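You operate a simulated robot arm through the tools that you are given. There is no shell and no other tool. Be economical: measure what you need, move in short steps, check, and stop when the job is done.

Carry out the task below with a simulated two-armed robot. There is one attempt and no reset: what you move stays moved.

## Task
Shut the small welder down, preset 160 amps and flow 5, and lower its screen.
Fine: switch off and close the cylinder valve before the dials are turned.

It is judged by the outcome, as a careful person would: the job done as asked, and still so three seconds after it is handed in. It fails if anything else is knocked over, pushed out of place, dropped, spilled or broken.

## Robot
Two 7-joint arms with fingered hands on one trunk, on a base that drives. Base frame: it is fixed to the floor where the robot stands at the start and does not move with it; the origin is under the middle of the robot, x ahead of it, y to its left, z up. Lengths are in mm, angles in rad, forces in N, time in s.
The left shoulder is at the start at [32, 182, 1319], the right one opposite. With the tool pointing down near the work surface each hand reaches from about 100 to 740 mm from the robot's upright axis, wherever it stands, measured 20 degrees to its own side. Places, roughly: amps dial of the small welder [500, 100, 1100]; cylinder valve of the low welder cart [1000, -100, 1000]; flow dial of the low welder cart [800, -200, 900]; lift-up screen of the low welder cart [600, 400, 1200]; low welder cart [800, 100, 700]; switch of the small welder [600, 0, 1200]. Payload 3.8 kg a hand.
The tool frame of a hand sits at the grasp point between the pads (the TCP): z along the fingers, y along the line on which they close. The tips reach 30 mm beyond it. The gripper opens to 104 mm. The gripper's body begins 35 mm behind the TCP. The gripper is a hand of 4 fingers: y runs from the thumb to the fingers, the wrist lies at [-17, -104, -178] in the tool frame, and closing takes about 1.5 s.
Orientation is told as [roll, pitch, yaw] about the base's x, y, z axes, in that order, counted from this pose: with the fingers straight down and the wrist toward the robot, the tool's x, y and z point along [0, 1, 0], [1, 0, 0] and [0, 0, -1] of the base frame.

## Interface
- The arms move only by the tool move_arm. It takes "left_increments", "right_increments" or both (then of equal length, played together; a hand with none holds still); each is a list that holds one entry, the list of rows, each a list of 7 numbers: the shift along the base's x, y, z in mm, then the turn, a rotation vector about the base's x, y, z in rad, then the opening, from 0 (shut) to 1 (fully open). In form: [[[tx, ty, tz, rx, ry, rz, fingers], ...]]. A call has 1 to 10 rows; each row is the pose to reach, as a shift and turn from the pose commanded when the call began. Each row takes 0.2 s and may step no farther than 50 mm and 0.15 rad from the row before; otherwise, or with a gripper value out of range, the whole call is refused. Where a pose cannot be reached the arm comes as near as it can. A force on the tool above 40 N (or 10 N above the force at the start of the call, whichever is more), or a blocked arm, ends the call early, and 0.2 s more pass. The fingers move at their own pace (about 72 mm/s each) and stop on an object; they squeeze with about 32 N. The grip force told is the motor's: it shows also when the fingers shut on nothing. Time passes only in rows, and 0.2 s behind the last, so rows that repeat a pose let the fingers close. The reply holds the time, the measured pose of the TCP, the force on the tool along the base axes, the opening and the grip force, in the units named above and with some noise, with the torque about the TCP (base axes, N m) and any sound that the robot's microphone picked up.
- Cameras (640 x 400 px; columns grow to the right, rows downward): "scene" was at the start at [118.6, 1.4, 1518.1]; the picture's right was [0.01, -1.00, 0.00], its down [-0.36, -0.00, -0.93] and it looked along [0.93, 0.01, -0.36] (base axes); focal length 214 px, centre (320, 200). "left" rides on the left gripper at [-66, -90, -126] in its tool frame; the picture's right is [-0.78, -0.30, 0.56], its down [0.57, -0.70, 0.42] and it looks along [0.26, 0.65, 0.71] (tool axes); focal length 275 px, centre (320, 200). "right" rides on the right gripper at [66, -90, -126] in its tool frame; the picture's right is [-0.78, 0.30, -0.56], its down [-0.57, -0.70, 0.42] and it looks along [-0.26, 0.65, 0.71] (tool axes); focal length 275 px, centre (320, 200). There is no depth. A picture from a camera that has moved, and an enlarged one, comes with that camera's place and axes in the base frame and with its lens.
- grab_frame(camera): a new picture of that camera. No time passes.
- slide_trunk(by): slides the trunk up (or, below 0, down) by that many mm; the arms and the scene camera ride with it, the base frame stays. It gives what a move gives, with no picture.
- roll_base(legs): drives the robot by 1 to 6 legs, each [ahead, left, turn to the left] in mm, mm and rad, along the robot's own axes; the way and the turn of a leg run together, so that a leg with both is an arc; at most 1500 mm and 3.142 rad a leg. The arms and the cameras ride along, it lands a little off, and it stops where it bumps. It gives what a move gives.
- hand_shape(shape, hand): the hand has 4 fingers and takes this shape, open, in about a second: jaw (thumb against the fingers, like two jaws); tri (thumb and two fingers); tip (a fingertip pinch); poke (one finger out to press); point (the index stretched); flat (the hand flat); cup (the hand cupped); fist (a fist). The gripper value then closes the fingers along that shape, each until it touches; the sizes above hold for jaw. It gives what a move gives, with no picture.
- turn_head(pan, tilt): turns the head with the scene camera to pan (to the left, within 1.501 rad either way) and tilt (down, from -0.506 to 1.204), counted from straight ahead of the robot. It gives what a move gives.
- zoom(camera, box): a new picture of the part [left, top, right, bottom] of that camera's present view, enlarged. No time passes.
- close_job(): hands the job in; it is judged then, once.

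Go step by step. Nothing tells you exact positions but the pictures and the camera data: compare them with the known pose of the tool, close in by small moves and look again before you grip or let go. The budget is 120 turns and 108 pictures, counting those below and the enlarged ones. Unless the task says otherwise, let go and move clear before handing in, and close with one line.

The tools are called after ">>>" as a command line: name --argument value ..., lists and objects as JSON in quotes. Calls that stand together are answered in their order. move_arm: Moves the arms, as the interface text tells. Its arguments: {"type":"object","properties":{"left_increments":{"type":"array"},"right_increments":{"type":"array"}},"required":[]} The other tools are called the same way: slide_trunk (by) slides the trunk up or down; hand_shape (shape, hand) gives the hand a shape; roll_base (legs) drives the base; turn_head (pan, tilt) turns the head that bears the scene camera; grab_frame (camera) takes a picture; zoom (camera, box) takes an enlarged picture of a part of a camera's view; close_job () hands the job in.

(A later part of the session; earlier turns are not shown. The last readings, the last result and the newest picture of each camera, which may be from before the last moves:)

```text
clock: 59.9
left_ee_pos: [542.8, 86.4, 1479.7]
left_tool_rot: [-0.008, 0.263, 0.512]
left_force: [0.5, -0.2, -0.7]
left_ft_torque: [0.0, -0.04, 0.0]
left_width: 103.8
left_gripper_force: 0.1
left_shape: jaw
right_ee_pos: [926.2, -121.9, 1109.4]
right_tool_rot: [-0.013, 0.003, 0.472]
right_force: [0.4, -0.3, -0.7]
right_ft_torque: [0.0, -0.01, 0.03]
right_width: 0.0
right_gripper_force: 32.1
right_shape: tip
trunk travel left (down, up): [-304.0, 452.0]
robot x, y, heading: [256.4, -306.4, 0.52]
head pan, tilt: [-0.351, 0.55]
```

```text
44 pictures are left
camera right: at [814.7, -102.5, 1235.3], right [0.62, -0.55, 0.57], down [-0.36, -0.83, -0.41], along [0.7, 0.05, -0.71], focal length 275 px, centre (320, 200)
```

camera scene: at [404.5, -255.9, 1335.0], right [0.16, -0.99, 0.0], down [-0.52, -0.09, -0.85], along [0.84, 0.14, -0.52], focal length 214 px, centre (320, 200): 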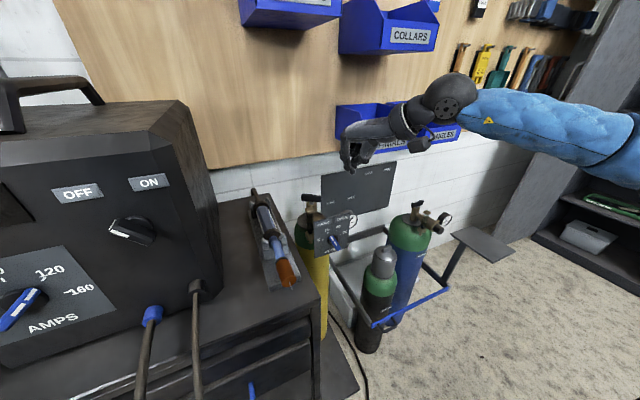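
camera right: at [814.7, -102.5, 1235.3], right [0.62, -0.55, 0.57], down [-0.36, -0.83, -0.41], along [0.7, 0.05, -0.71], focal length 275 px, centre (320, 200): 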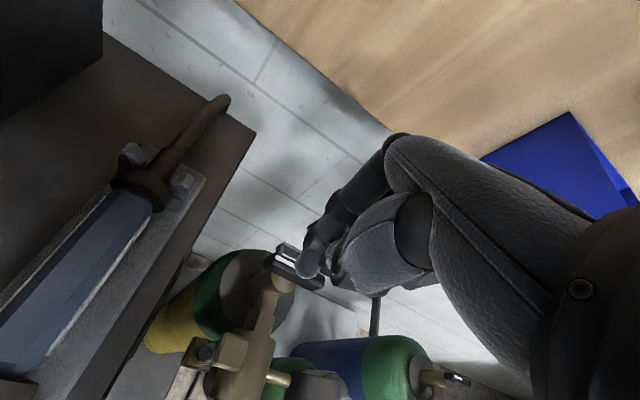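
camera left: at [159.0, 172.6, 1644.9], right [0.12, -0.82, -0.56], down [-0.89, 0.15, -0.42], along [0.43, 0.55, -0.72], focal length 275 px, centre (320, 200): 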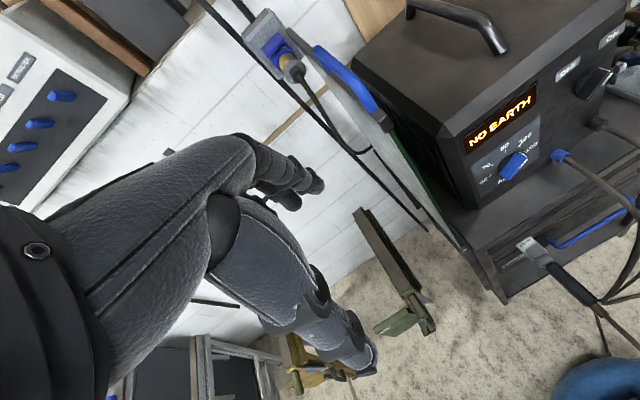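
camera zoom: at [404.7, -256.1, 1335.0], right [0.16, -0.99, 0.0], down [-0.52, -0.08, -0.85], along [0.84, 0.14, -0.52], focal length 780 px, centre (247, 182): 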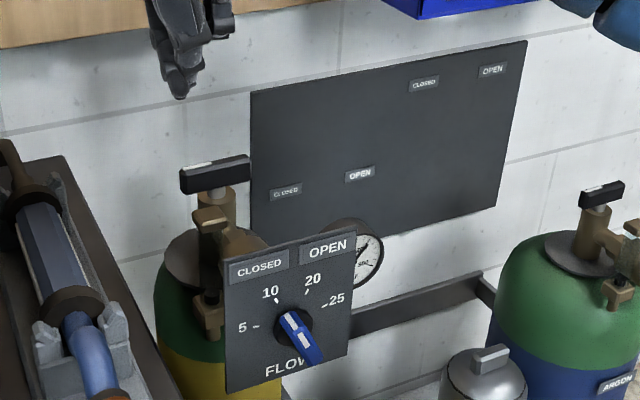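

The valve now points to CLOSED. Flow knob is near [840,-223,936]; I move the right hand back in front of it, tilting the fingers forward, for a closer look.

>>> move_arm --right_increments '[[[-21, -25, 0, 0, 0, 0, 0], [-42, -50, 0, 0.066, -0.115, 0, 0], [-63, -76, 0, 0.132, -0.23, 0, 0], [-84, -101, 0, 0.199, -0.347, 0, 0], [-105, -126, -15, 0.199, -0.347, 0, 0], [-124, -152, -40, 0.199, -0.347, 0, 0], [-124, -152, -70, 0.199, -0.347, 0, 0]]]'

>>> grab_frame --camera "right"

>>> zoom --camera "scene" --box '[260, 130, 420, 270]'

```text
clock: 61.5
left_ee_pos: [544.6, 86.9, 1478.4]
left_tool_rot: [-0.006, 0.262, 0.51]
left_force: [0.5, 1.5, 0.7]
left_ft_torque: [0.02, 0.01, -0.01]
left_width: 104.1
left_gripper_force: 0.1
left_shape: jaw
right_ee_pos: [805.3, -274.5, 1040.6]
right_tool_rot: [0.007, -0.397, 0.468]
right_force: [-0.1, -0.2, 0.1]
right_ft_torque: [0.02, -0.01, 0.0]
right_width: 0.0
right_gripper_force: 31.9
right_shape: tip
trunk travel left (down, up): [-304.0, 452.0]
robot x, y, heading: [256.5, -305.0, 0.514]
head pan, tilt: [-0.351, 0.55]
```

```text
43 pictures are left
camera right: at [657.1, -275.9, 1123.1], right [0.41, -0.67, 0.62], down [-0.17, -0.73, -0.67], along [0.9, 0.16, -0.41], focal length 275 px, centre (320, 200)
```

right: 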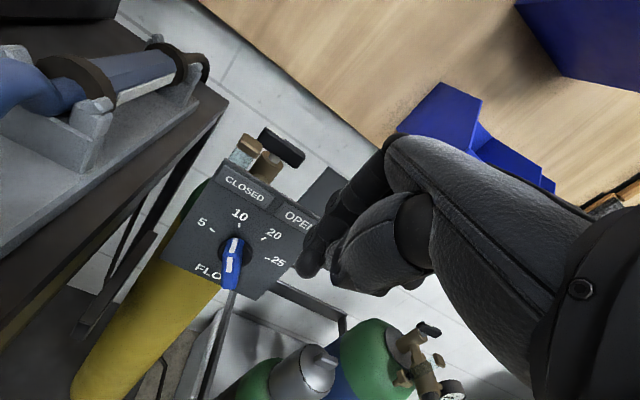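

```text
2.86 times, centred on (340, 200) of scene
camera zoom: at [405.8, -256.0, 1334.8], right [0.16, -0.99, 0.0], down [-0.52, -0.09, -0.85], along [0.84, 0.14, -0.52], focal length 613 px, centre (263, 200)
```

zoom: 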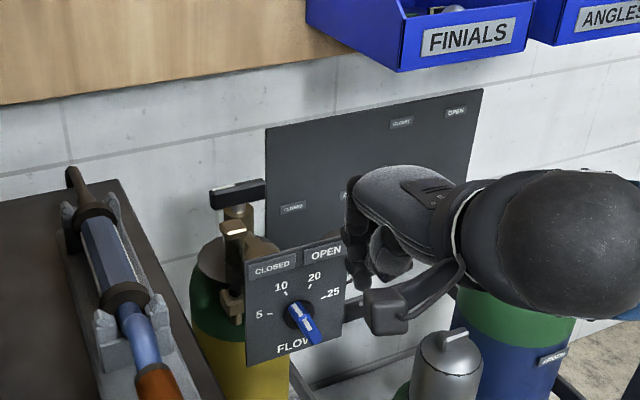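

>>> zoom --camera "right" --box '[160, 160, 340, 320]'

```text
2.50 times, centred on (250, 240) of right
camera zoom: at [657.1, -275.9, 1123.1], right [0.41, -0.67, 0.62], down [-0.17, -0.73, -0.67], along [0.9, 0.16, -0.41], focal length 688 px, centre (495, 100)
```

zoom: 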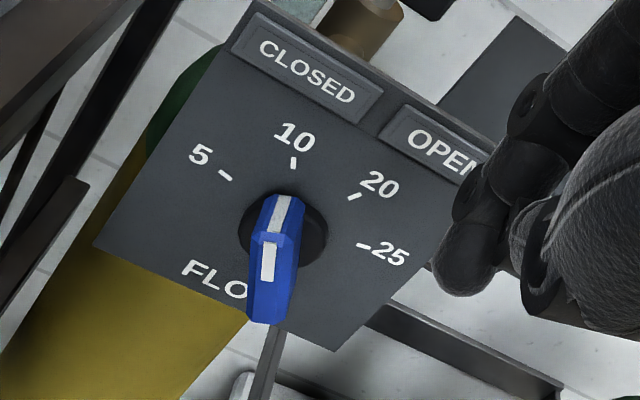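

The marker points at about 10. I bring the fingertip to the upper-right side of the knob's marker end.

>>> move_arm --right_increments '[[[-2.5, 4.3, -30, 0, 0, 0, 0], [-2.5, 4.3, -58, 0, 0, 0, 0], [15, 14.3, -58, 0, 0, 0, 0], [32, 24, -58, 0, 0, 0, 0], [41, 29.2, -58, 0, 0, 0, 0]]]'

>>> zoom --camera "right" --box '[120, 120, 380, 340]'

>>> zoom --camera "scene" --box '[280, 160, 400, 260]'

```text
clock: 62.7
left_ee_pos: [544.5, 85.5, 1479.1]
left_tool_rot: [-0.006, 0.261, 0.512]
left_force: [1.0, 0.4, -0.5]
left_ft_torque: [0.01, -0.02, 0.01]
left_width: 103.8
left_gripper_force: 0.0
left_shape: jaw
right_ee_pos: [845.6, -246.5, 983.5]
right_tool_rot: [0.007, -0.396, 0.469]
right_force: [-0.4, -0.3, -0.9]
right_ft_torque: [0.0, 0.02, -0.03]
right_width: 0.0
right_gripper_force: 31.7
right_shape: tip
trunk travel left (down, up): [-304.0, 452.0]
robot x, y, heading: [259.5, -306.6, 0.512]
head pan, tilt: [-0.351, 0.55]
```

```text
1.82 times, centred on (250, 230) of right
camera zoom: at [697.7, -247.8, 1064.5], right [0.41, -0.67, 0.62], down [-0.17, -0.73, -0.67], along [0.9, 0.16, -0.41], focal length 500 px, centre (447, 146)
```

zoom: 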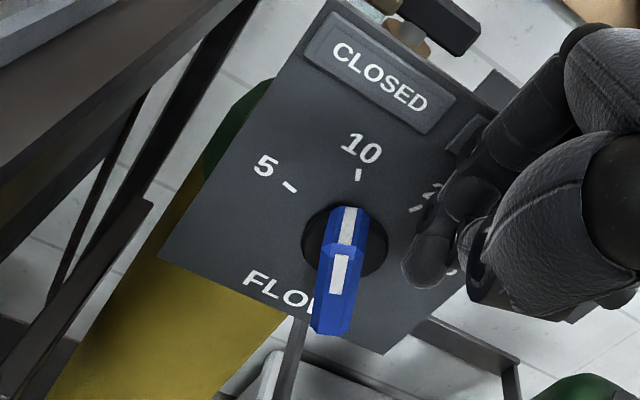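

```text
4.00 times, centred on (340, 210) of scene
camera zoom: at [405.3, -256.2, 1334.9], right [0.16, -0.99, 0.0], down [-0.52, -0.08, -0.85], along [0.84, 0.14, -0.52], focal length 858 px, centre (240, 160)
```

zoom: 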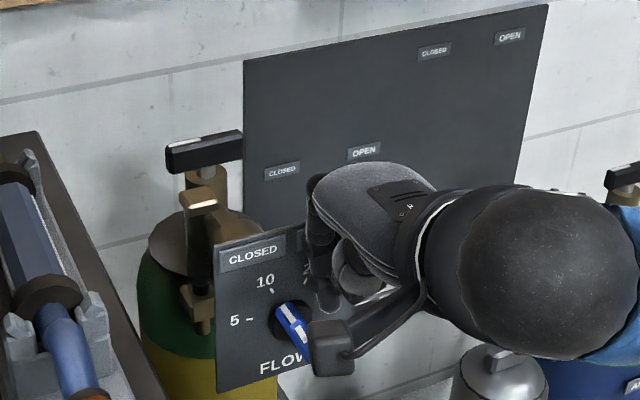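

The tip is right of the marker end. Sweep left along the arc, part way first.

>>> move_arm --right_increments '[[[-5, 8.7, 0, 0, 0, 0, 0], [-8.7, 15.2, 0, 0, 0, 0, 0], [-11.7, 20.4, 0, 0, 0, 0, 0], [-14.4, 25.2, 0, 0, 0, 0, 0], [-16.4, 28.6, -2, 0, 0, 0, 0]]]'

>>> zoom --camera "right" --box '[120, 120, 380, 340]'

```text
clock: 63.9
left_ee_pos: [545.1, 86.6, 1479.4]
left_tool_rot: [-0.008, 0.264, 0.512]
left_force: [-0.2, 0.6, 0.8]
left_ft_torque: [0.0, -0.03, -0.02]
left_width: 104.0
left_gripper_force: 0.0
left_shape: jaw
right_ee_pos: [828.2, -216.9, 980.8]
right_tool_rot: [0.007, -0.396, 0.468]
right_force: [-0.4, -0.1, 0.4]
right_ft_torque: [-0.02, 0.02, 0.01]
right_width: 0.0
right_gripper_force: 31.9
right_shape: tip
trunk travel left (down, up): [-304.0, 452.0]
robot x, y, heading: [253.7, -307.3, 0.519]
head pan, tilt: [-0.351, 0.55]
```

```text
1.82 times, centred on (250, 230) of right
camera zoom: at [679.7, -218.2, 1063.9], right [0.41, -0.67, 0.62], down [-0.17, -0.73, -0.67], along [0.9, 0.16, -0.41], focal length 500 px, centre (447, 146)
```

zoom: 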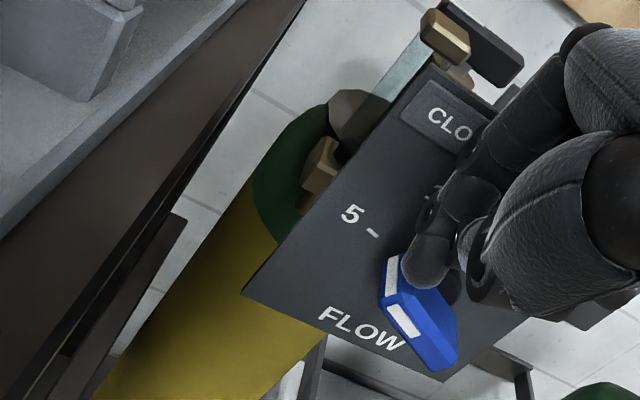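

Almost at 5; nudge a little further left and down.

>>> move_arm --right_increments '[[[-2, 3.5, -3, 0, 0, 0, 0], [-3, 5.2, -5, 0, 0, 0, 0]]]'

>>> zoom --camera "right" --box '[160, 160, 340, 320]'

>>> zoom --camera "scene" --box '[280, 160, 400, 260]'

```text
clock: 64.5
left_ee_pos: [543.8, 86.4, 1479.4]
left_tool_rot: [-0.007, 0.261, 0.512]
left_force: [-0.6, 0.3, 0.1]
left_ft_torque: [-0.03, -0.01, -0.01]
left_width: 103.9
left_gripper_force: 0.0
left_shape: jaw
right_ee_pos: [824.2, -211.9, 977.5]
right_tool_rot: [0.007, -0.399, 0.469]
right_force: [1.2, -0.4, 6.1]
right_ft_torque: [-0.02, 0.03, -0.02]
right_width: 0.0
right_gripper_force: 31.8
right_shape: tip
trunk travel left (down, up): [-304.0, 452.0]
robot x, y, heading: [256.0, -303.3, 0.514]
head pan, tilt: [-0.351, 0.55]
```

```text
2.50 times, centred on (250, 240) of right
camera zoom: at [677.2, -213.5, 1059.4], right [0.4, -0.67, 0.62], down [-0.17, -0.72, -0.67], along [0.9, 0.16, -0.41], focal length 688 px, centre (495, 100)
```

zoom: 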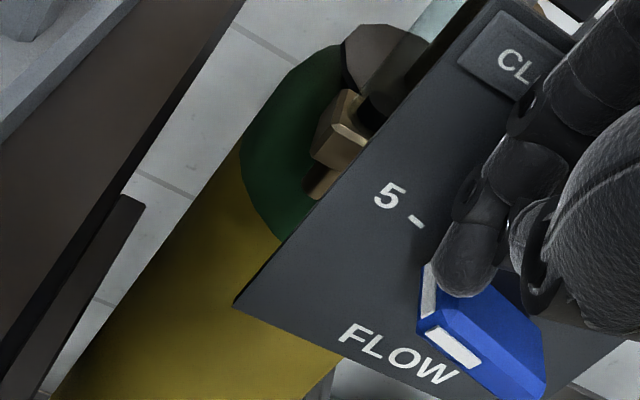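

```text
4.00 times, centred on (340, 210) of scene
camera zoom: at [404.8, -256.5, 1335.1], right [0.16, -0.99, 0.0], down [-0.52, -0.08, -0.85], along [0.84, 0.14, -0.52], focal length 858 px, centre (240, 160)
```

zoom: 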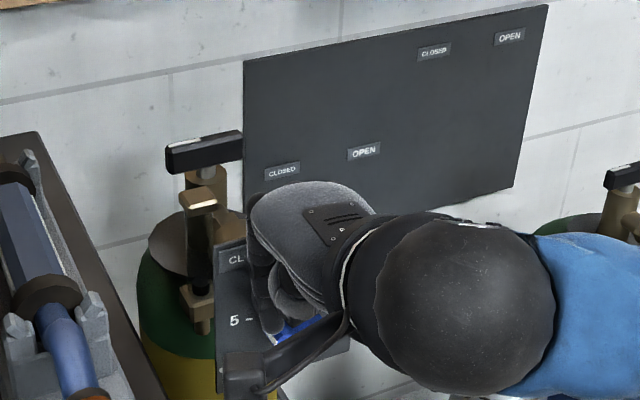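

Marker direction matches the 5 tick. Back off and verify.

>>> move_arm --right_increments '[[[0, 0, 8, 0, 0, 0, 0], [-15, -9, 15, 0, 0, 0, 0], [-45, -26, 20, 0, 0, 0, 0], [-75, -43, 40, 0, 0, 0, 0], [-90, -60, 70, 0, 0, 0, 0]]]'

>>> zoom --camera "right" --box '[160, 160, 340, 320]'

>>> zoom --camera "scene" --box '[280, 160, 400, 260]'

```text
clock: 65.7
left_ee_pos: [543.3, 86.3, 1480.2]
left_tool_rot: [-0.009, 0.262, 0.511]
left_force: [-0.8, 0.9, 0.1]
left_ft_torque: [0.05, -0.07, -0.01]
left_width: 103.8
left_gripper_force: 0.1
left_shape: jaw
right_ee_pos: [768.9, -245.8, 1051.6]
right_tool_rot: [0.007, -0.394, 0.469]
right_force: [0.6, -0.5, 0.4]
right_ft_torque: [0.01, 0.01, 0.01]
right_width: 0.2
right_gripper_force: 32.1
right_shape: tip
right hand out of reach, approached as far as the arm can: row 4, 5
trunk travel left (down, up): [-304.0, 452.0]
robot x, y, heading: [257.2, -310.1, 0.515]
head pan, tilt: [-0.351, 0.55]
```

```text
2.50 times, centred on (250, 240) of right
camera zoom: at [621.6, -246.0, 1133.8], right [0.41, -0.67, 0.62], down [-0.17, -0.73, -0.66], along [0.9, 0.16, -0.41], focal length 688 px, centre (495, 100)
```

zoom: 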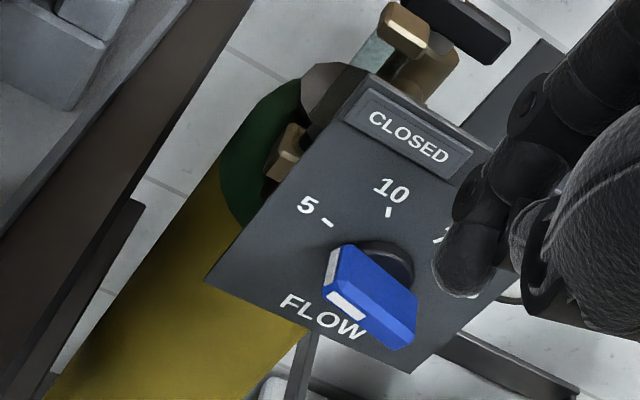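

```text
4.00 times, centred on (340, 210) of scene
camera zoom: at [404.7, -256.6, 1335.0], right [0.16, -0.99, 0.0], down [-0.52, -0.08, -0.85], along [0.84, 0.14, -0.52], focal length 858 px, centre (240, 160)
```

zoom: 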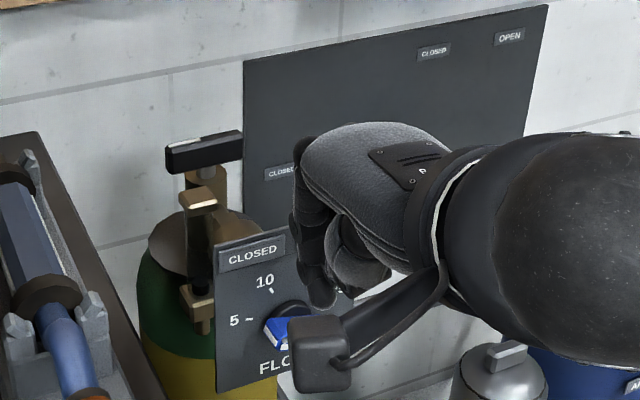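

I want an unobstructed view; lift the right hand away and look with the head.

>>> move_arm --right_increments '[[[10, -30, 40, 0, 0, 0, 0], [20, -60, 80, 0, 0, 0, 0], [30, -90, 120, 0, 0, 0, 0], [30, -110, 160, 0, 0, 0, 0], [30, -110, 200, 0, 0, 0, 0]]]'

>>> zoom --camera "scene" --box '[300, 190, 370, 250]'

```text
refused: row 1 steps farther than a row can; nothing moved
```

```text
6.67 times, centred on (335, 220) of scene
camera zoom: at [404.7, -256.6, 1335.0], right [0.16, -0.99, 0.0], down [-0.52, -0.08, -0.85], along [0.84, 0.14, -0.52], focal length 1430 px, centre (220, 67)
```

zoom: 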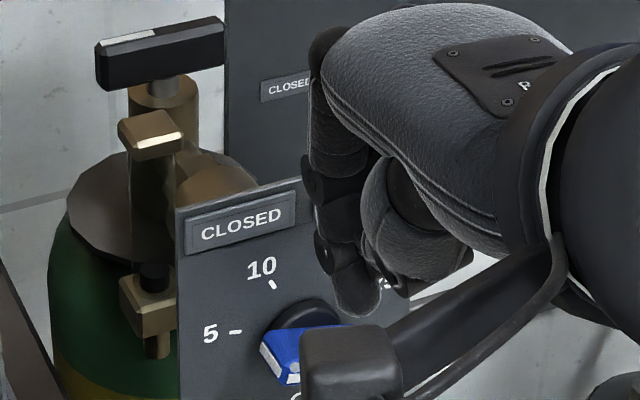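

>>> move_arm --right_increments '[[[5, -20, 40, 0, 0, 0, 0], [10, -40, 80, 0, 0, 0, 0], [15, -60, 120, 0, 0, 0, 0], [20, -80, 160, 0, 0, 0, 0], [20, -100, 200, 0, 0, 0, 0]]]'

>>> zoom --camera "scene" --box '[300, 190, 370, 250]'

```text
clock: 66.9
left_ee_pos: [544.8, 86.4, 1479.1]
left_tool_rot: [-0.007, 0.262, 0.512]
left_force: [0.2, 0.2, -0.2]
left_ft_torque: [0.0, -0.05, 0.0]
left_width: 103.9
left_gripper_force: 0.1
left_shape: jaw
right_ee_pos: [789.9, -346.9, 1249.7]
right_tool_rot: [0.007, -0.397, 0.47]
right_force: [-0.2, -0.3, 0.5]
right_ft_torque: [-0.02, -0.04, -0.04]
right_width: 0.0
right_gripper_force: 31.1
right_shape: tip
trunk travel left (down, up): [-304.0, 452.0]
robot x, y, heading: [255.6, -304.8, 0.511]
head pan, tilt: [-0.351, 0.55]
```

```text
6.67 times, centred on (335, 220) of scene
camera zoom: at [404.8, -256.4, 1335.0], right [0.16, -0.99, 0.0], down [-0.52, -0.08, -0.85], along [0.84, 0.14, -0.52], focal length 1430 px, centre (220, 67)
```

zoom: 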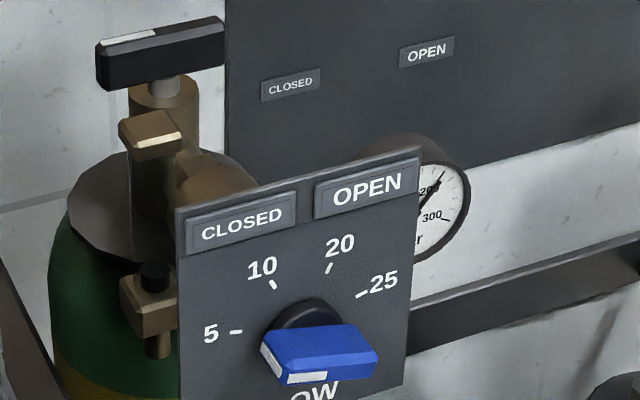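

>>> zoom --camera "scene" --box '[318, 220, 350, 250]'

```text
13.33 times, centred on (334, 235) of scene
camera zoom: at [404.8, -256.4, 1335.0], right [0.16, -0.99, 0.0], down [-0.52, -0.08, -0.85], along [0.84, 0.14, -0.52], focal length 2860 px, centre (133, -267)
```

zoom: 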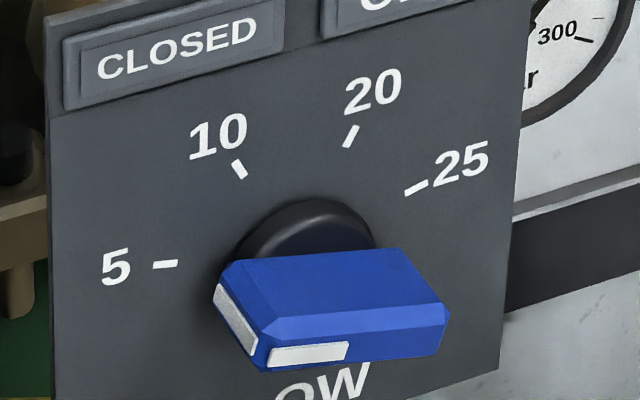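

Flow is on 5. Now I back out and drive left to face the amps dial, yawing the right hand on the way.

>>> roll_base --legs '[[-250, 0, 0], [0, 440, 0]]'

>>> move_arm --right_increments '[[[0, 0, 20, 0, 0, 0.13, 0], [0, 0, 40, 0, 0, 0.26, 0], [0, 0, 60, 0, 0, 0.39, 0], [0, 0, 80, 0, 0, 0.52, 0], [0, 0, 100, 0, 0, 0.65, 0], [0, 0, 120, 0, 0, 0.785, 0]]]'

>>> move_arm --right_increments '[[[0, 0, 10, 0.072, -0.125, 0, 0], [0, 0, 20, 0.144, -0.25, 0, 0], [0, 0, 30, 0.216, -0.375, 0, 0], [0, 0, 40, 0.288, -0.5, 0, 0], [0, 0, 50, 0.36, -0.625, 0, 0], [0, 0, 60, 0.432, -0.75, 0, 0], [0, 0, 60, 0.5, -0.875, 0, 0], [0, 0, 60, 0.572, -1.0, 0, 0]]]'

```text
clock: 71.0
left_ee_pos: [109.4, 342.3, 1479.6]
left_tool_rot: [-0.007, 0.261, 0.509]
left_force: [0.5, -0.5, -0.6]
left_ft_torque: [0.0, 0.0, 0.01]
left_width: 103.7
left_gripper_force: 0.1
left_shape: jaw
right_ee_pos: [353.3, -90.9, 1249.7]
right_tool_rot: [0.007, -0.395, 0.466]
right_force: [-0.1, -0.9, 0.6]
right_ft_torque: [0.01, 0.01, 0.01]
right_width: 0.0
right_gripper_force: 31.9
right_shape: tip
trunk travel left (down, up): [-304.0, 452.0]
robot x, y, heading: [-181.7, -51.4, 0.515]
head pan, tilt: [-0.351, 0.55]
```

```text
clock: 72.4
left_ee_pos: [108.8, 342.6, 1479.2]
left_tool_rot: [-0.008, 0.263, 0.509]
left_force: [0.7, 0.1, -0.5]
left_ft_torque: [-0.02, 0.01, -0.03]
left_width: 103.7
left_gripper_force: 0.1
left_shape: jaw
right_ee_pos: [353.9, -91.3, 1370.1]
right_tool_rot: [0.007, -0.397, 1.255]
right_force: [0.5, -0.1, -0.2]
right_ft_torque: [0.0, 0.02, 0.0]
right_width: 0.0
right_gripper_force: 31.5
right_shape: tip
trunk travel left (down, up): [-304.0, 452.0]
robot x, y, heading: [-180.4, -49.9, 0.512]
head pan, tilt: [-0.351, 0.55]
```

```text
clock: 74.2
left_ee_pos: [105.8, 340.9, 1480.9]
left_tool_rot: [-0.01, 0.257, 0.511]
left_force: [-0.4, -0.2, -0.4]
left_ft_torque: [-0.01, -0.02, -0.01]
left_width: 103.9
left_gripper_force: 0.0
left_shape: jaw
right_ee_pos: [346.1, -80.2, 1428.9]
right_tool_rot: [-1.016, -1.023, 1.891]
right_force: [-1.1, -0.7, -0.1]
right_ft_torque: [0.02, 0.03, -0.05]
right_width: 0.0
right_gripper_force: 31.7
right_shape: tip
right hand out of reach, approached as far as the arm can: row 1, 2, 3, 4, 5, 6, 7, 8
trunk travel left (down, up): [-304.0, 452.0]
robot x, y, heading: [-180.5, -48.6, 0.512]
head pan, tilt: [-0.351, 0.55]
```

Trim the right hand's orientation toward the proven pushing posture, then lower the trunk.

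>>> move_arm --right_increments '[[[0, 0, 0, -0.018, -0.102, -0.06, 0], [0, 0, 0, -0.036, -0.204, -0.12, 0], [0, 0, 0, -0.054, -0.306, -0.18, 0], [0, 0, 0, -0.071, -0.408, -0.241, 0]]]'

>>> slide_trunk --by -300

>>> turn_head --pan 0.0 --tilt 0.1

>>> grab_frame --camera "scene"

```text
clock: 75.2
left_ee_pos: [108.7, 341.7, 1479.8]
left_tool_rot: [-0.007, 0.262, 0.51]
left_force: [-0.2, 0.1, 0.3]
left_ft_torque: [0.0, 0.01, 0.0]
left_width: 103.8
left_gripper_force: 0.0
left_shape: jaw
right_ee_pos: [349.9, -81.5, 1424.3]
right_tool_rot: [-1.563, -0.784, 2.079]
right_force: [-0.4, 0.8, -0.3]
right_ft_torque: [-0.01, 0.03, 0.01]
right_width: 0.0
right_gripper_force: 31.6
right_shape: tip
trunk travel left (down, up): [-304.0, 452.0]
robot x, y, heading: [-180.8, -52.7, 0.516]
head pan, tilt: [-0.351, 0.55]
```

```text
clock: 78.2
left_ee_pos: [281.3, 438.7, 1041.0]
left_tool_rot: [-0.006, 0.586, 0.51]
left_force: [-0.3, -0.9, -0.1]
left_ft_torque: [-0.02, -0.03, -0.04]
left_width: 104.1
left_gripper_force: 0.0
left_shape: jaw
right_ee_pos: [348.8, -82.5, 1125.5]
right_tool_rot: [-1.561, -0.783, 2.081]
right_force: [-0.3, 0.1, -0.5]
right_ft_torque: [-0.03, -0.01, -0.03]
right_width: 0.0
right_gripper_force: 32.2
right_shape: tip
trunk travel left (down, up): [-4.0, 752.0]
robot x, y, heading: [-177.9, -49.2, 0.513]
head pan, tilt: [-0.351, 0.55]
```

```text
clock: 79.1
left_ee_pos: [280.6, 437.9, 1040.8]
left_tool_rot: [-0.009, 0.585, 0.51]
left_force: [0.7, -0.8, 0.1]
left_ft_torque: [0.0, -0.03, 0.0]
left_width: 103.8
left_gripper_force: 0.1
left_shape: jaw
right_ee_pos: [349.4, -81.3, 1125.4]
right_tool_rot: [-1.563, -0.783, 2.081]
right_force: [-0.2, 0.4, 0.6]
right_ft_torque: [-0.01, 0.01, 0.0]
right_width: 0.1
right_gripper_force: 32.2
right_shape: tip
trunk travel left (down, up): [-4.0, 752.0]
robot x, y, heading: [-179.8, -52.2, 0.515]
head pan, tilt: [0.0, 0.099]
```

```text
30 pictures are left
camera scene: at [105.2, 110.0, 1061.3], right [0.49, -0.87, 0.0], down [-0.09, -0.05, -0.99], along [0.87, 0.49, -0.1], focal length 214 px, centre (320, 200)
```

scene: 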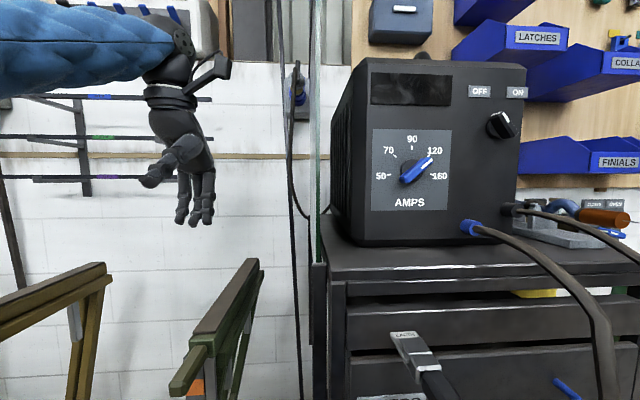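

Checking the panel close up, both the switch and the amps knob.

>>> zoom --camera "scene" --box '[360, 70, 540, 220]'

>>> grab_frame --camera "right"

```text
2.67 times, centred on (450, 145) of scene
camera zoom: at [105.2, 110.0, 1061.3], right [0.49, -0.87, 0.0], down [-0.09, -0.05, -0.99], along [0.87, 0.49, -0.1], focal length 572 px, centre (-27, 347)
```

zoom: 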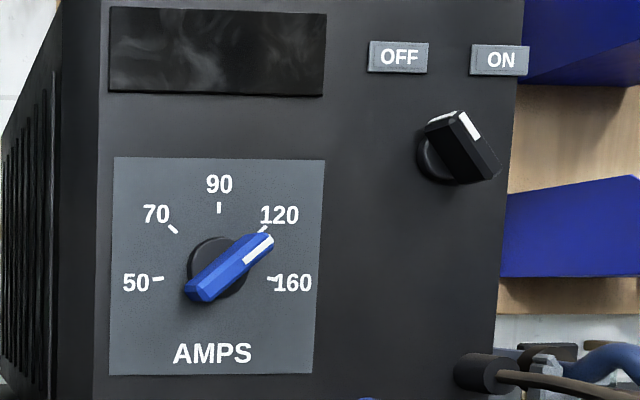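

```text
28 pictures are left
camera right: at [247.0, -158.2, 1016.5], right [-0.31, -0.57, 0.76], down [0.81, -0.57, -0.09], along [0.49, 0.59, 0.64], focal length 275 px, centre (320, 200)
```

right: 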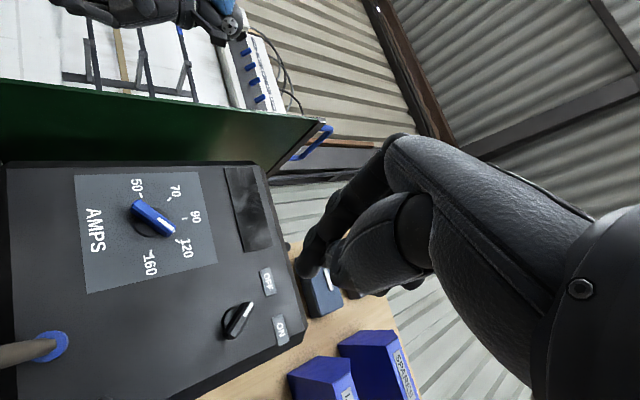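

Switch is OFF and the amps marker is just past 120; 160 sits about 15° below horizontal. Drive to line up the right hand above the amps knob.

>>> roll_base --legs '[[0, 121, 0], [110, 0, 0]]'

>>> grab_frame --camera "right"

```text
clock: 81.1
left_ee_pos: [316.6, 600.2, 1040.0]
left_tool_rot: [-0.008, 0.586, 0.511]
left_force: [-0.5, -0.7, 0.4]
left_ft_torque: [0.02, 0.04, 0.03]
left_width: 103.8
left_gripper_force: 0.2
left_shape: jaw
right_ee_pos: [388.0, 79.7, 1124.8]
right_tool_rot: [-1.56, -0.782, 2.081]
right_force: [0.6, 0.0, -0.8]
right_ft_torque: [0.02, -0.01, 0.0]
right_width: 0.2
right_gripper_force: 31.5
right_shape: tip
trunk travel left (down, up): [-4.0, 752.0]
robot x, y, heading: [-142.5, 107.8, 0.511]
head pan, tilt: [0.0, 0.099]
```

```text
27 pictures are left
camera right: at [283.8, 2.5, 1016.2], right [-0.31, -0.57, 0.76], down [0.81, -0.57, -0.09], along [0.49, 0.59, 0.64], focal length 275 px, centre (320, 200)
```

right: 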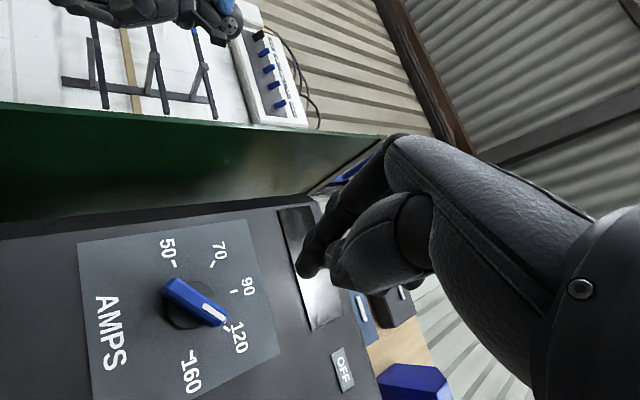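

Aligned above the knob's marker end. Advance to the panel just above the bar.

>>> move_arm --right_increments '[[[16, 12, -6, 0, 0, 0, 0], [36, 23, -11, 0, 0, 0, 0], [56, 34, -11, 0, 0, 0, 0], [76, 46, -11, 0, 0, 0, 0], [96, 58, -11, 0, 0, 0, 0]]]'

>>> zoom --camera "right" --box '[120, 160, 400, 400]'

>>> zoom --camera "scene" --box '[280, 60, 460, 220]'

```text
clock: 82.3
left_ee_pos: [316.5, 598.9, 1040.5]
left_tool_rot: [-0.007, 0.587, 0.511]
left_force: [0.0, 0.3, -0.8]
left_ft_torque: [-0.02, 0.02, 0.02]
left_width: 104.0
left_gripper_force: 0.1
left_shape: jaw
right_ee_pos: [482.1, 135.9, 1112.3]
right_tool_rot: [-1.56, -0.784, 2.077]
right_force: [0.0, 0.2, 0.5]
right_ft_torque: [-0.03, 0.0, 0.01]
right_width: 0.1
right_gripper_force: 32.1
right_shape: tip
trunk travel left (down, up): [-4.0, 752.0]
robot x, y, heading: [-145.1, 107.6, 0.518]
head pan, tilt: [0.0, 0.099]
```

```text
1.67 times, centred on (260, 280) of right
camera zoom: at [379.8, 59.2, 1005.3], right [-0.31, -0.57, 0.76], down [0.81, -0.57, -0.09], along [0.49, 0.59, 0.64], focal length 459 px, centre (420, 67)
```

zoom: 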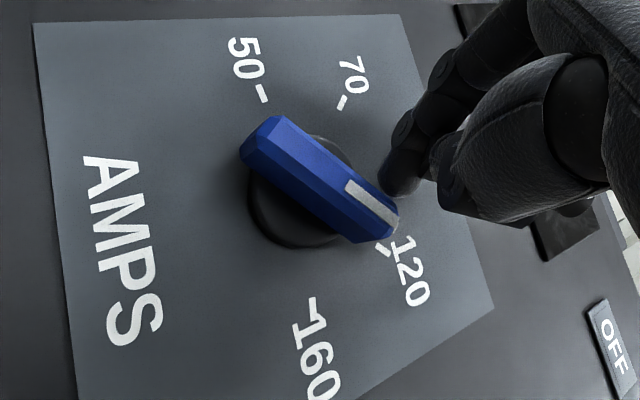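

```text
2.50 times, centred on (370, 140) of scene
camera zoom: at [141.3, 270.3, 1061.2], right [0.49, -0.87, 0.0], down [-0.09, -0.05, -0.99], along [0.87, 0.49, -0.1], focal length 536 px, centre (195, 350)
```

zoom: 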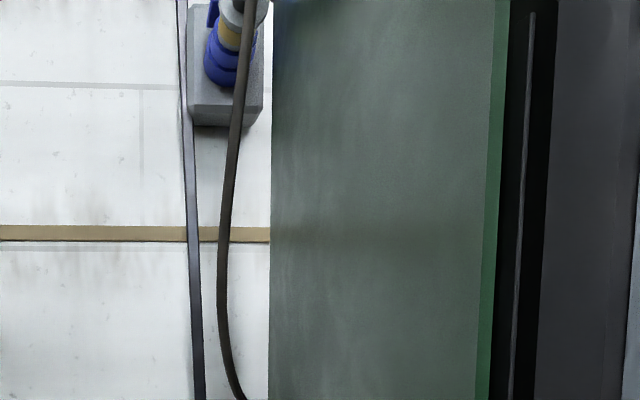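

The tip sits just above the marker end. Sweep it right and down to turn the dial clockwise.

>>> move_arm --right_increments '[[[0.2, -0.4, -6, 0, 0, 0, 0], [3, -5.2, -8, 0, 0, 0, 0], [5.5, -9.5, -10, 0, 0, 0, 0], [8, -13.9, -14, 0, 0, 0, 0]]]'

>>> zoom --camera "right" --box '[120, 160, 400, 400]'

```text
clock: 83.3
left_ee_pos: [316.3, 598.1, 1041.1]
left_tool_rot: [-0.009, 0.584, 0.512]
left_force: [0.0, 0.0, -0.1]
left_ft_torque: [-0.04, -0.01, 0.01]
left_width: 104.1
left_gripper_force: 0.1
left_shape: jaw
right_ee_pos: [489.7, 122.8, 1100.8]
right_tool_rot: [-1.561, -0.783, 2.082]
right_force: [0.4, 0.3, -0.6]
right_ft_torque: [-0.02, -0.03, 0.01]
right_width: 0.0
right_gripper_force: 31.9
right_shape: tip
trunk travel left (down, up): [-4.0, 752.0]
robot x, y, heading: [-142.5, 108.0, 0.511]
head pan, tilt: [0.0, 0.099]
```

```text
1.67 times, centred on (260, 280) of right
camera zoom: at [388.1, 45.9, 991.4], right [-0.31, -0.57, 0.76], down [0.81, -0.57, -0.09], along [0.49, 0.59, 0.64], focal length 459 px, centre (420, 67)
```

zoom: 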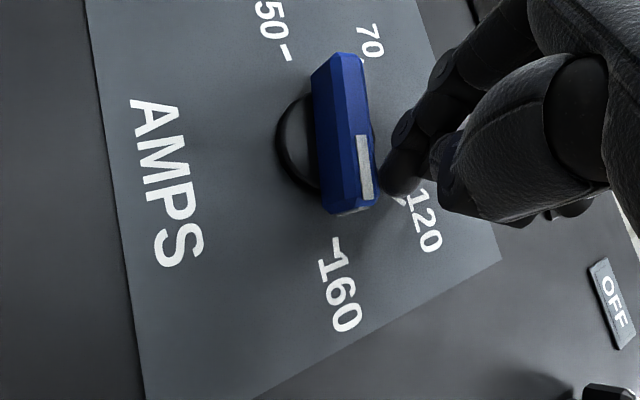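

The bar already lines up with 160 by eye. Back off and check from farther away.

>>> move_arm --right_increments '[[[-2, 3, 6, 0, 0, 0, 0], [-20, -8, 8, 0, 0, 0, 0], [-50, -25, 8, 0, 0, 0, 0], [-80, -42, 8, 0, 0, 0, 0], [-110, -60, 8, 0, 0, 0, 0]]]'

>>> zoom --camera "right" --box '[60, 200, 300, 400]'

```text
clock: 84.5
left_ee_pos: [315.7, 599.9, 1041.4]
left_tool_rot: [-0.007, 0.584, 0.512]
left_force: [0.9, 0.9, -0.1]
left_ft_torque: [0.01, 0.01, 0.03]
left_width: 103.8
left_gripper_force: 0.1
left_shape: jaw
right_ee_pos: [378.4, 61.5, 1108.6]
right_tool_rot: [-1.56, -0.787, 2.08]
right_force: [0.4, 0.3, 0.5]
right_ft_torque: [0.0, 0.02, 0.0]
right_width: 0.0
right_gripper_force: 31.6
right_shape: tip
trunk travel left (down, up): [-4.0, 752.0]
robot x, y, heading: [-147.8, 108.1, 0.515]
head pan, tilt: [0.0, 0.099]
```

```text
2.00 times, centred on (180, 300) of right
camera zoom: at [276.4, -15.3, 999.4], right [-0.31, -0.57, 0.76], down [0.81, -0.57, -0.09], along [0.49, 0.59, 0.64], focal length 551 px, centre (600, 0)
```

zoom: 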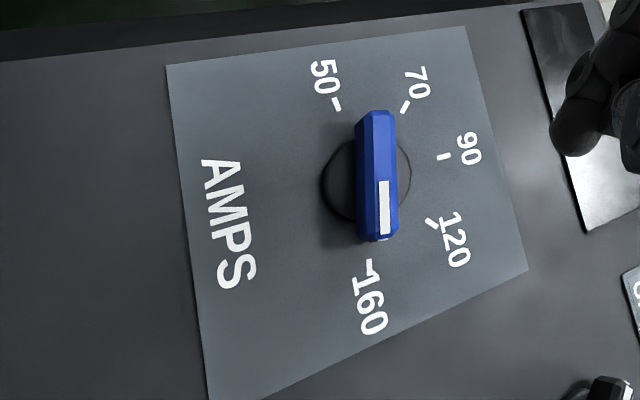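

Amps is at 160. Now the screen: raise the trunk, close the left hand and tilt its fingers slightly forward, ready to push the handle down.

>>> slide_trunk --by 470

>>> move_arm --left_increments '[[[-10, -6, 15, 0.07, -0.122, 0, 0], [-20, -11, 30, 0.14, -0.244, 0, 0], [-30, -17, 45, 0.21, -0.366, 0, 0], [-40, -23, 60, 0.28, -0.488, 0, 0], [-50, -29, 75, 0.35, -0.61, 0, 0], [-60, -34, 90, 0.42, -0.732, 0, 0], [-60, -34, 100, 0.42, -0.732, 0, 0]]]'

>>> turn_head --pan 0.0 --tilt 0.55

>>> grab_frame --camera "scene"

```text
refused: 470 is not a number from -400 to 400
```

```text
clock: 86.1
left_ee_pos: [255.4, 564.4, 1141.9]
left_tool_rot: [0.0, -0.26, 0.513]
left_force: [0.0, -0.5, -0.1]
left_ft_torque: [-0.03, 0.02, 0.0]
left_width: 0.0
left_gripper_force: 31.9
left_shape: jaw
right_ee_pos: [378.8, 60.4, 1107.4]
right_tool_rot: [-1.56, -0.784, 2.079]
right_force: [1.0, -1.0, -0.3]
right_ft_torque: [0.01, 0.02, 0.01]
right_width: 0.0
right_gripper_force: 31.3
right_shape: tip
trunk travel left (down, up): [-4.0, 752.0]
robot x, y, heading: [-147.3, 109.4, 0.514]
head pan, tilt: [0.0, 0.099]
```

```text
clock: 87.0
left_ee_pos: [255.9, 564.7, 1140.6]
left_tool_rot: [0.001, -0.258, 0.511]
left_force: [0.1, 0.2, 0.3]
left_ft_torque: [0.01, 0.0, -0.02]
left_width: 0.2
left_gripper_force: 31.7
left_shape: jaw
right_ee_pos: [380.1, 61.4, 1108.1]
right_tool_rot: [-1.559, -0.786, 2.082]
right_force: [-0.6, 0.0, -0.9]
right_ft_torque: [-0.03, 0.02, -0.01]
right_width: 0.0
right_gripper_force: 31.8
right_shape: tip
trunk travel left (down, up): [-4.0, 752.0]
robot x, y, heading: [-145.5, 111.6, 0.512]
head pan, tilt: [0.0, 0.55]
```

```text
22 pictures are left
camera scene: at [139.0, 269.1, 1019.8], right [0.49, -0.87, 0.0], down [-0.45, -0.26, -0.85], along [0.74, 0.42, -0.52], focal length 214 px, centre (320, 200)
```

scene: 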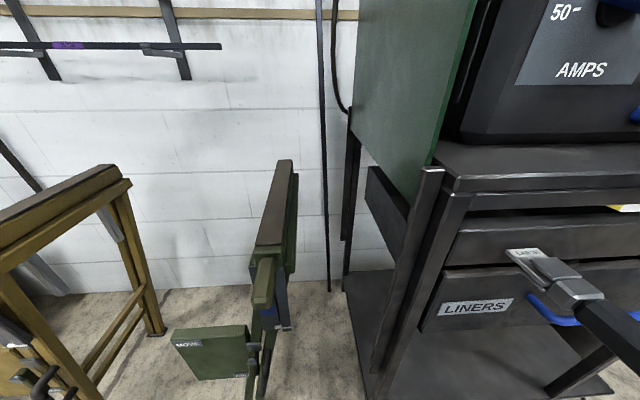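

The screen's lower edge runs in two uprights with space below. Raise the trunk and lift the left hand above handle height.

>>> slide_trunk --by 400

>>> move_arm --left_increments '[[[0, 0, 20, 0, 0, 0, 0], [0, 0, 40, 0, 0, 0, 0], [0, 0, 60, 0, 0, 0, 0]]]'

>>> roll_base --legs '[[0, -295, 0]]'

>>> turn_head --pan 0.3 --tilt 0.3

>>> grab_frame --camera "scene"

>>> grab_frame --camera "left"

```text
clock: 90.8
left_ee_pos: [257.3, 565.6, 1540.4]
left_tool_rot: [0.001, -0.258, 0.511]
left_force: [0.0, 0.0, 0.5]
left_ft_torque: [-0.02, -0.02, 0.0]
left_width: 0.0
left_gripper_force: 32.1
left_shape: jaw
right_ee_pos: [379.6, 62.4, 1508.0]
right_tool_rot: [-1.563, -0.785, 2.081]
right_force: [0.3, -0.2, -0.7]
right_ft_torque: [0.03, -0.02, 0.04]
right_width: 0.0
right_gripper_force: 31.7
right_shape: tip
trunk travel left (down, up): [-404.0, 352.0]
robot x, y, heading: [-146.2, 108.9, 0.509]
head pan, tilt: [0.0, 0.55]
```

```text
clock: 91.6
left_ee_pos: [252.4, 561.5, 1598.1]
left_tool_rot: [0.003, -0.261, 0.51]
left_force: [0.7, 0.2, -0.2]
left_ft_torque: [0.02, 0.02, 0.02]
left_width: 0.2
left_gripper_force: 31.8
left_shape: jaw
left hand out of reach, approached as far as the arm can: row 3
right_ee_pos: [377.9, 61.8, 1508.5]
right_tool_rot: [-1.564, -0.782, 2.081]
right_force: [-0.5, -0.6, 0.4]
right_ft_torque: [-0.01, 0.0, 0.03]
right_width: 0.3
right_gripper_force: 32.4
right_shape: tip
trunk travel left (down, up): [-404.0, 352.0]
robot x, y, heading: [-141.4, 108.0, 0.517]
head pan, tilt: [0.0, 0.55]
```

```text
clock: 93.7
left_ee_pos: [397.1, 307.7, 1598.1]
left_tool_rot: [0.003, -0.258, 0.514]
left_force: [-0.4, 0.2, 0.2]
left_ft_torque: [0.01, 0.01, 0.01]
left_width: 0.0
left_gripper_force: 32.6
left_shape: jaw
right_ee_pos: [524.7, -192.6, 1508.5]
right_tool_rot: [-1.562, -0.785, 2.084]
right_force: [-0.5, 0.1, 0.0]
right_ft_torque: [-0.01, 0.01, -0.02]
right_width: 0.1
right_gripper_force: 32.5
right_shape: tip
trunk travel left (down, up): [-404.0, 352.0]
robot x, y, heading: [1.3, -145.3, 0.518]
head pan, tilt: [0.0, 0.55]
```

```text
clock: 94.5
left_ee_pos: [396.7, 310.6, 1597.8]
left_tool_rot: [0.0, -0.258, 0.513]
left_force: [-1.0, -0.1, 0.3]
left_ft_torque: [0.01, 0.0, 0.0]
left_width: 0.0
left_gripper_force: 31.9
left_shape: jaw
right_ee_pos: [524.3, -190.3, 1507.6]
right_tool_rot: [-1.563, -0.782, 2.084]
right_force: [0.7, 0.0, 0.6]
right_ft_torque: [-0.04, -0.01, 0.03]
right_width: 0.0
right_gripper_force: 32.3
right_shape: tip
trunk travel left (down, up): [-404.0, 352.0]
robot x, y, heading: [0.2, -145.0, 0.515]
head pan, tilt: [0.3, 0.3]
```

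```text
21 pictures are left
camera scene: at [98.1, -58.6, 1459.0], right [0.73, -0.69, 0.0], down [-0.2, -0.22, -0.95], along [0.65, 0.7, -0.3], focal length 214 px, centre (320, 200)
```

scene: 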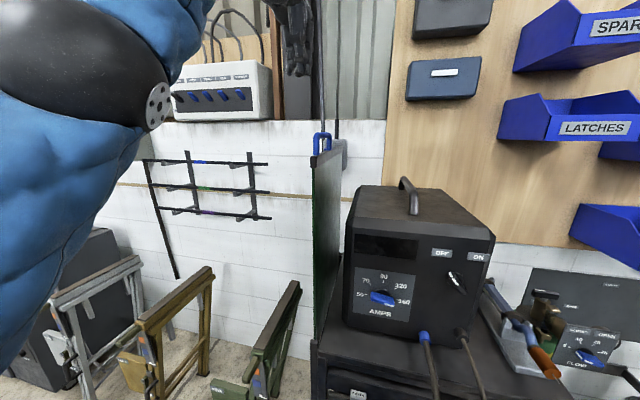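

```text
20 pictures are left
camera left: at [326.2, 193.6, 1695.2], right [0.26, -0.75, -0.61], down [-0.78, 0.22, -0.59], along [0.57, 0.63, -0.52], focal length 275 px, centre (320, 200)
```

left: 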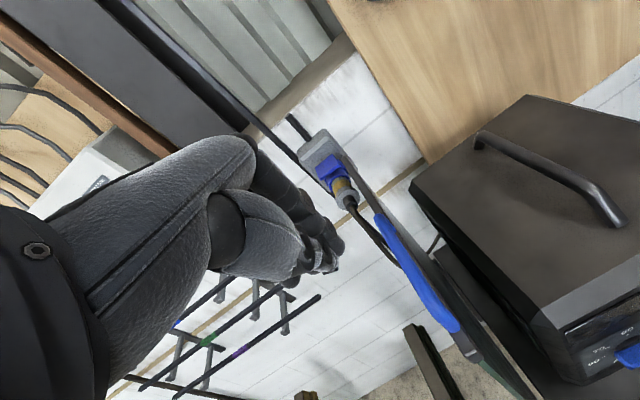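

Handle top is at z≈1457, spanning n≈490–636 at r≈-45. Position the closed left fingertips just above it.

>>> move_arm --left_increments '[[[14, 1, -30, 0, 0, 0, 0], [28, 3, -60, 0, 0, 0, 0], [41.5, 4, -85, 0, 0, 0, 0], [41.5, 4, -98, 0, 0, 0, 0]]]'

>>> grab_frame --camera "left"

>>> zoom --camera "scene" --box '[240, 50, 400, 200]'

```text
clock: 95.5
left_ee_pos: [440.0, 313.8, 1498.7]
left_tool_rot: [0.001, -0.259, 0.516]
left_force: [0.0, -0.2, 0.6]
left_ft_torque: [0.03, -0.02, -0.01]
left_width: 0.0
left_gripper_force: 31.7
left_shape: jaw
right_ee_pos: [524.9, -190.6, 1507.9]
right_tool_rot: [-1.562, -0.783, 2.084]
right_force: [0.2, 0.1, -0.4]
right_ft_torque: [0.02, 0.01, -0.03]
right_width: 0.1
right_gripper_force: 32.0
right_shape: tip
trunk travel left (down, up): [-404.0, 352.0]
robot x, y, heading: [-1.6, -147.0, 0.514]
head pan, tilt: [0.3, 0.3]
```

```text
19 pictures are left
camera left: at [367.3, 198.0, 1596.8], right [0.26, -0.75, -0.61], down [-0.78, 0.22, -0.59], along [0.57, 0.63, -0.52], focal length 275 px, centre (320, 200)
```

left: 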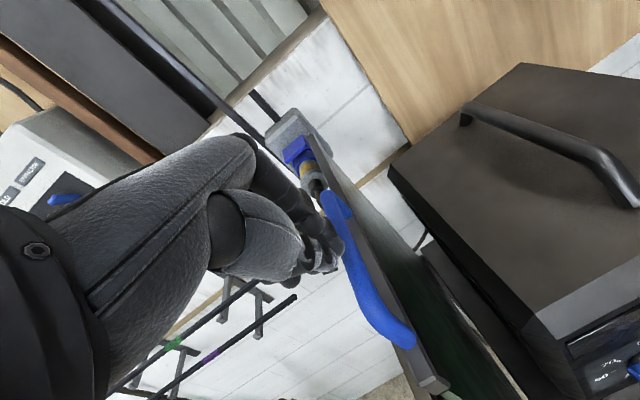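

```text
2.67 times, centred on (320, 125) of scene
camera zoom: at [98.0, -58.6, 1459.1], right [0.73, -0.68, 0.0], down [-0.2, -0.22, -0.96], along [0.65, 0.7, -0.3], focal length 572 px, centre (320, 400)
```

zoom: 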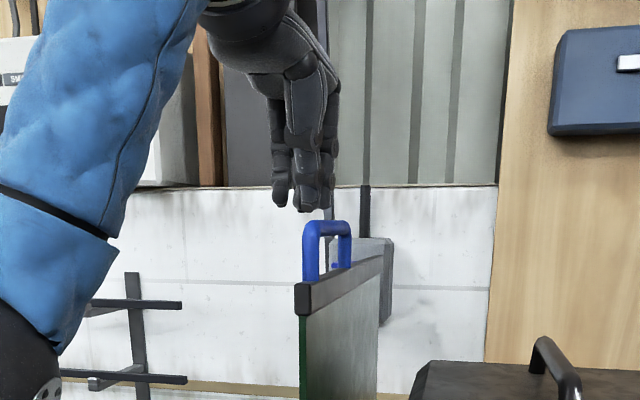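

Fingers are right over the handle. Push straight down, force-guarded.

>>> move_arm --left_increments '[[[3, -5, -10, 0, 0, 0, 0], [3, -5, -22, 0, 0, 0, 0], [3, -5, -34, 0, 0, 0, 0], [3, -5, -46, 0, 0, 0, 0], [3, -5, -58, 0, 0, 0, 0], [3, -5, -70, 0, 0, 0, 0], [3, -5, -82, 0, 0, 0, 0], [3, -5, -94, 0, 0, 0, 0]]]'

>>> zoom --camera "scene" --box '[240, 50, 400, 200]'

```text
clock: 97.2
left_ee_pos: [440.8, 308.4, 1405.5]
left_tool_rot: [-0.001, -0.257, 0.518]
left_force: [-0.7, -0.1, 1.2]
left_ft_torque: [0.01, 0.01, 0.02]
left_width: 0.0
left_gripper_force: 32.1
left_shape: jaw
right_ee_pos: [523.6, -190.9, 1506.7]
right_tool_rot: [-1.563, -0.784, 2.084]
right_force: [0.3, 0.3, -0.9]
right_ft_torque: [0.0, 0.01, 0.0]
right_width: 0.1
right_gripper_force: 32.0
right_shape: tip
trunk travel left (down, up): [-404.0, 352.0]
robot x, y, heading: [-0.1, -146.1, 0.513]
head pan, tilt: [0.3, 0.3]
```

```text
2.67 times, centred on (320, 125) of scene
camera zoom: at [98.1, -58.6, 1459.0], right [0.73, -0.68, 0.0], down [-0.2, -0.22, -0.96], along [0.65, 0.7, -0.3], focal length 572 px, centre (320, 400)
```

zoom: 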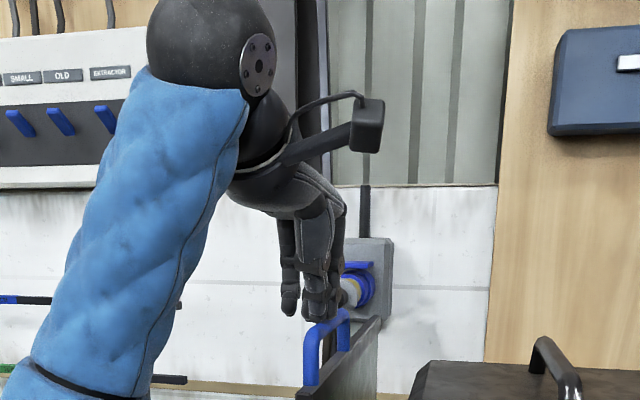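

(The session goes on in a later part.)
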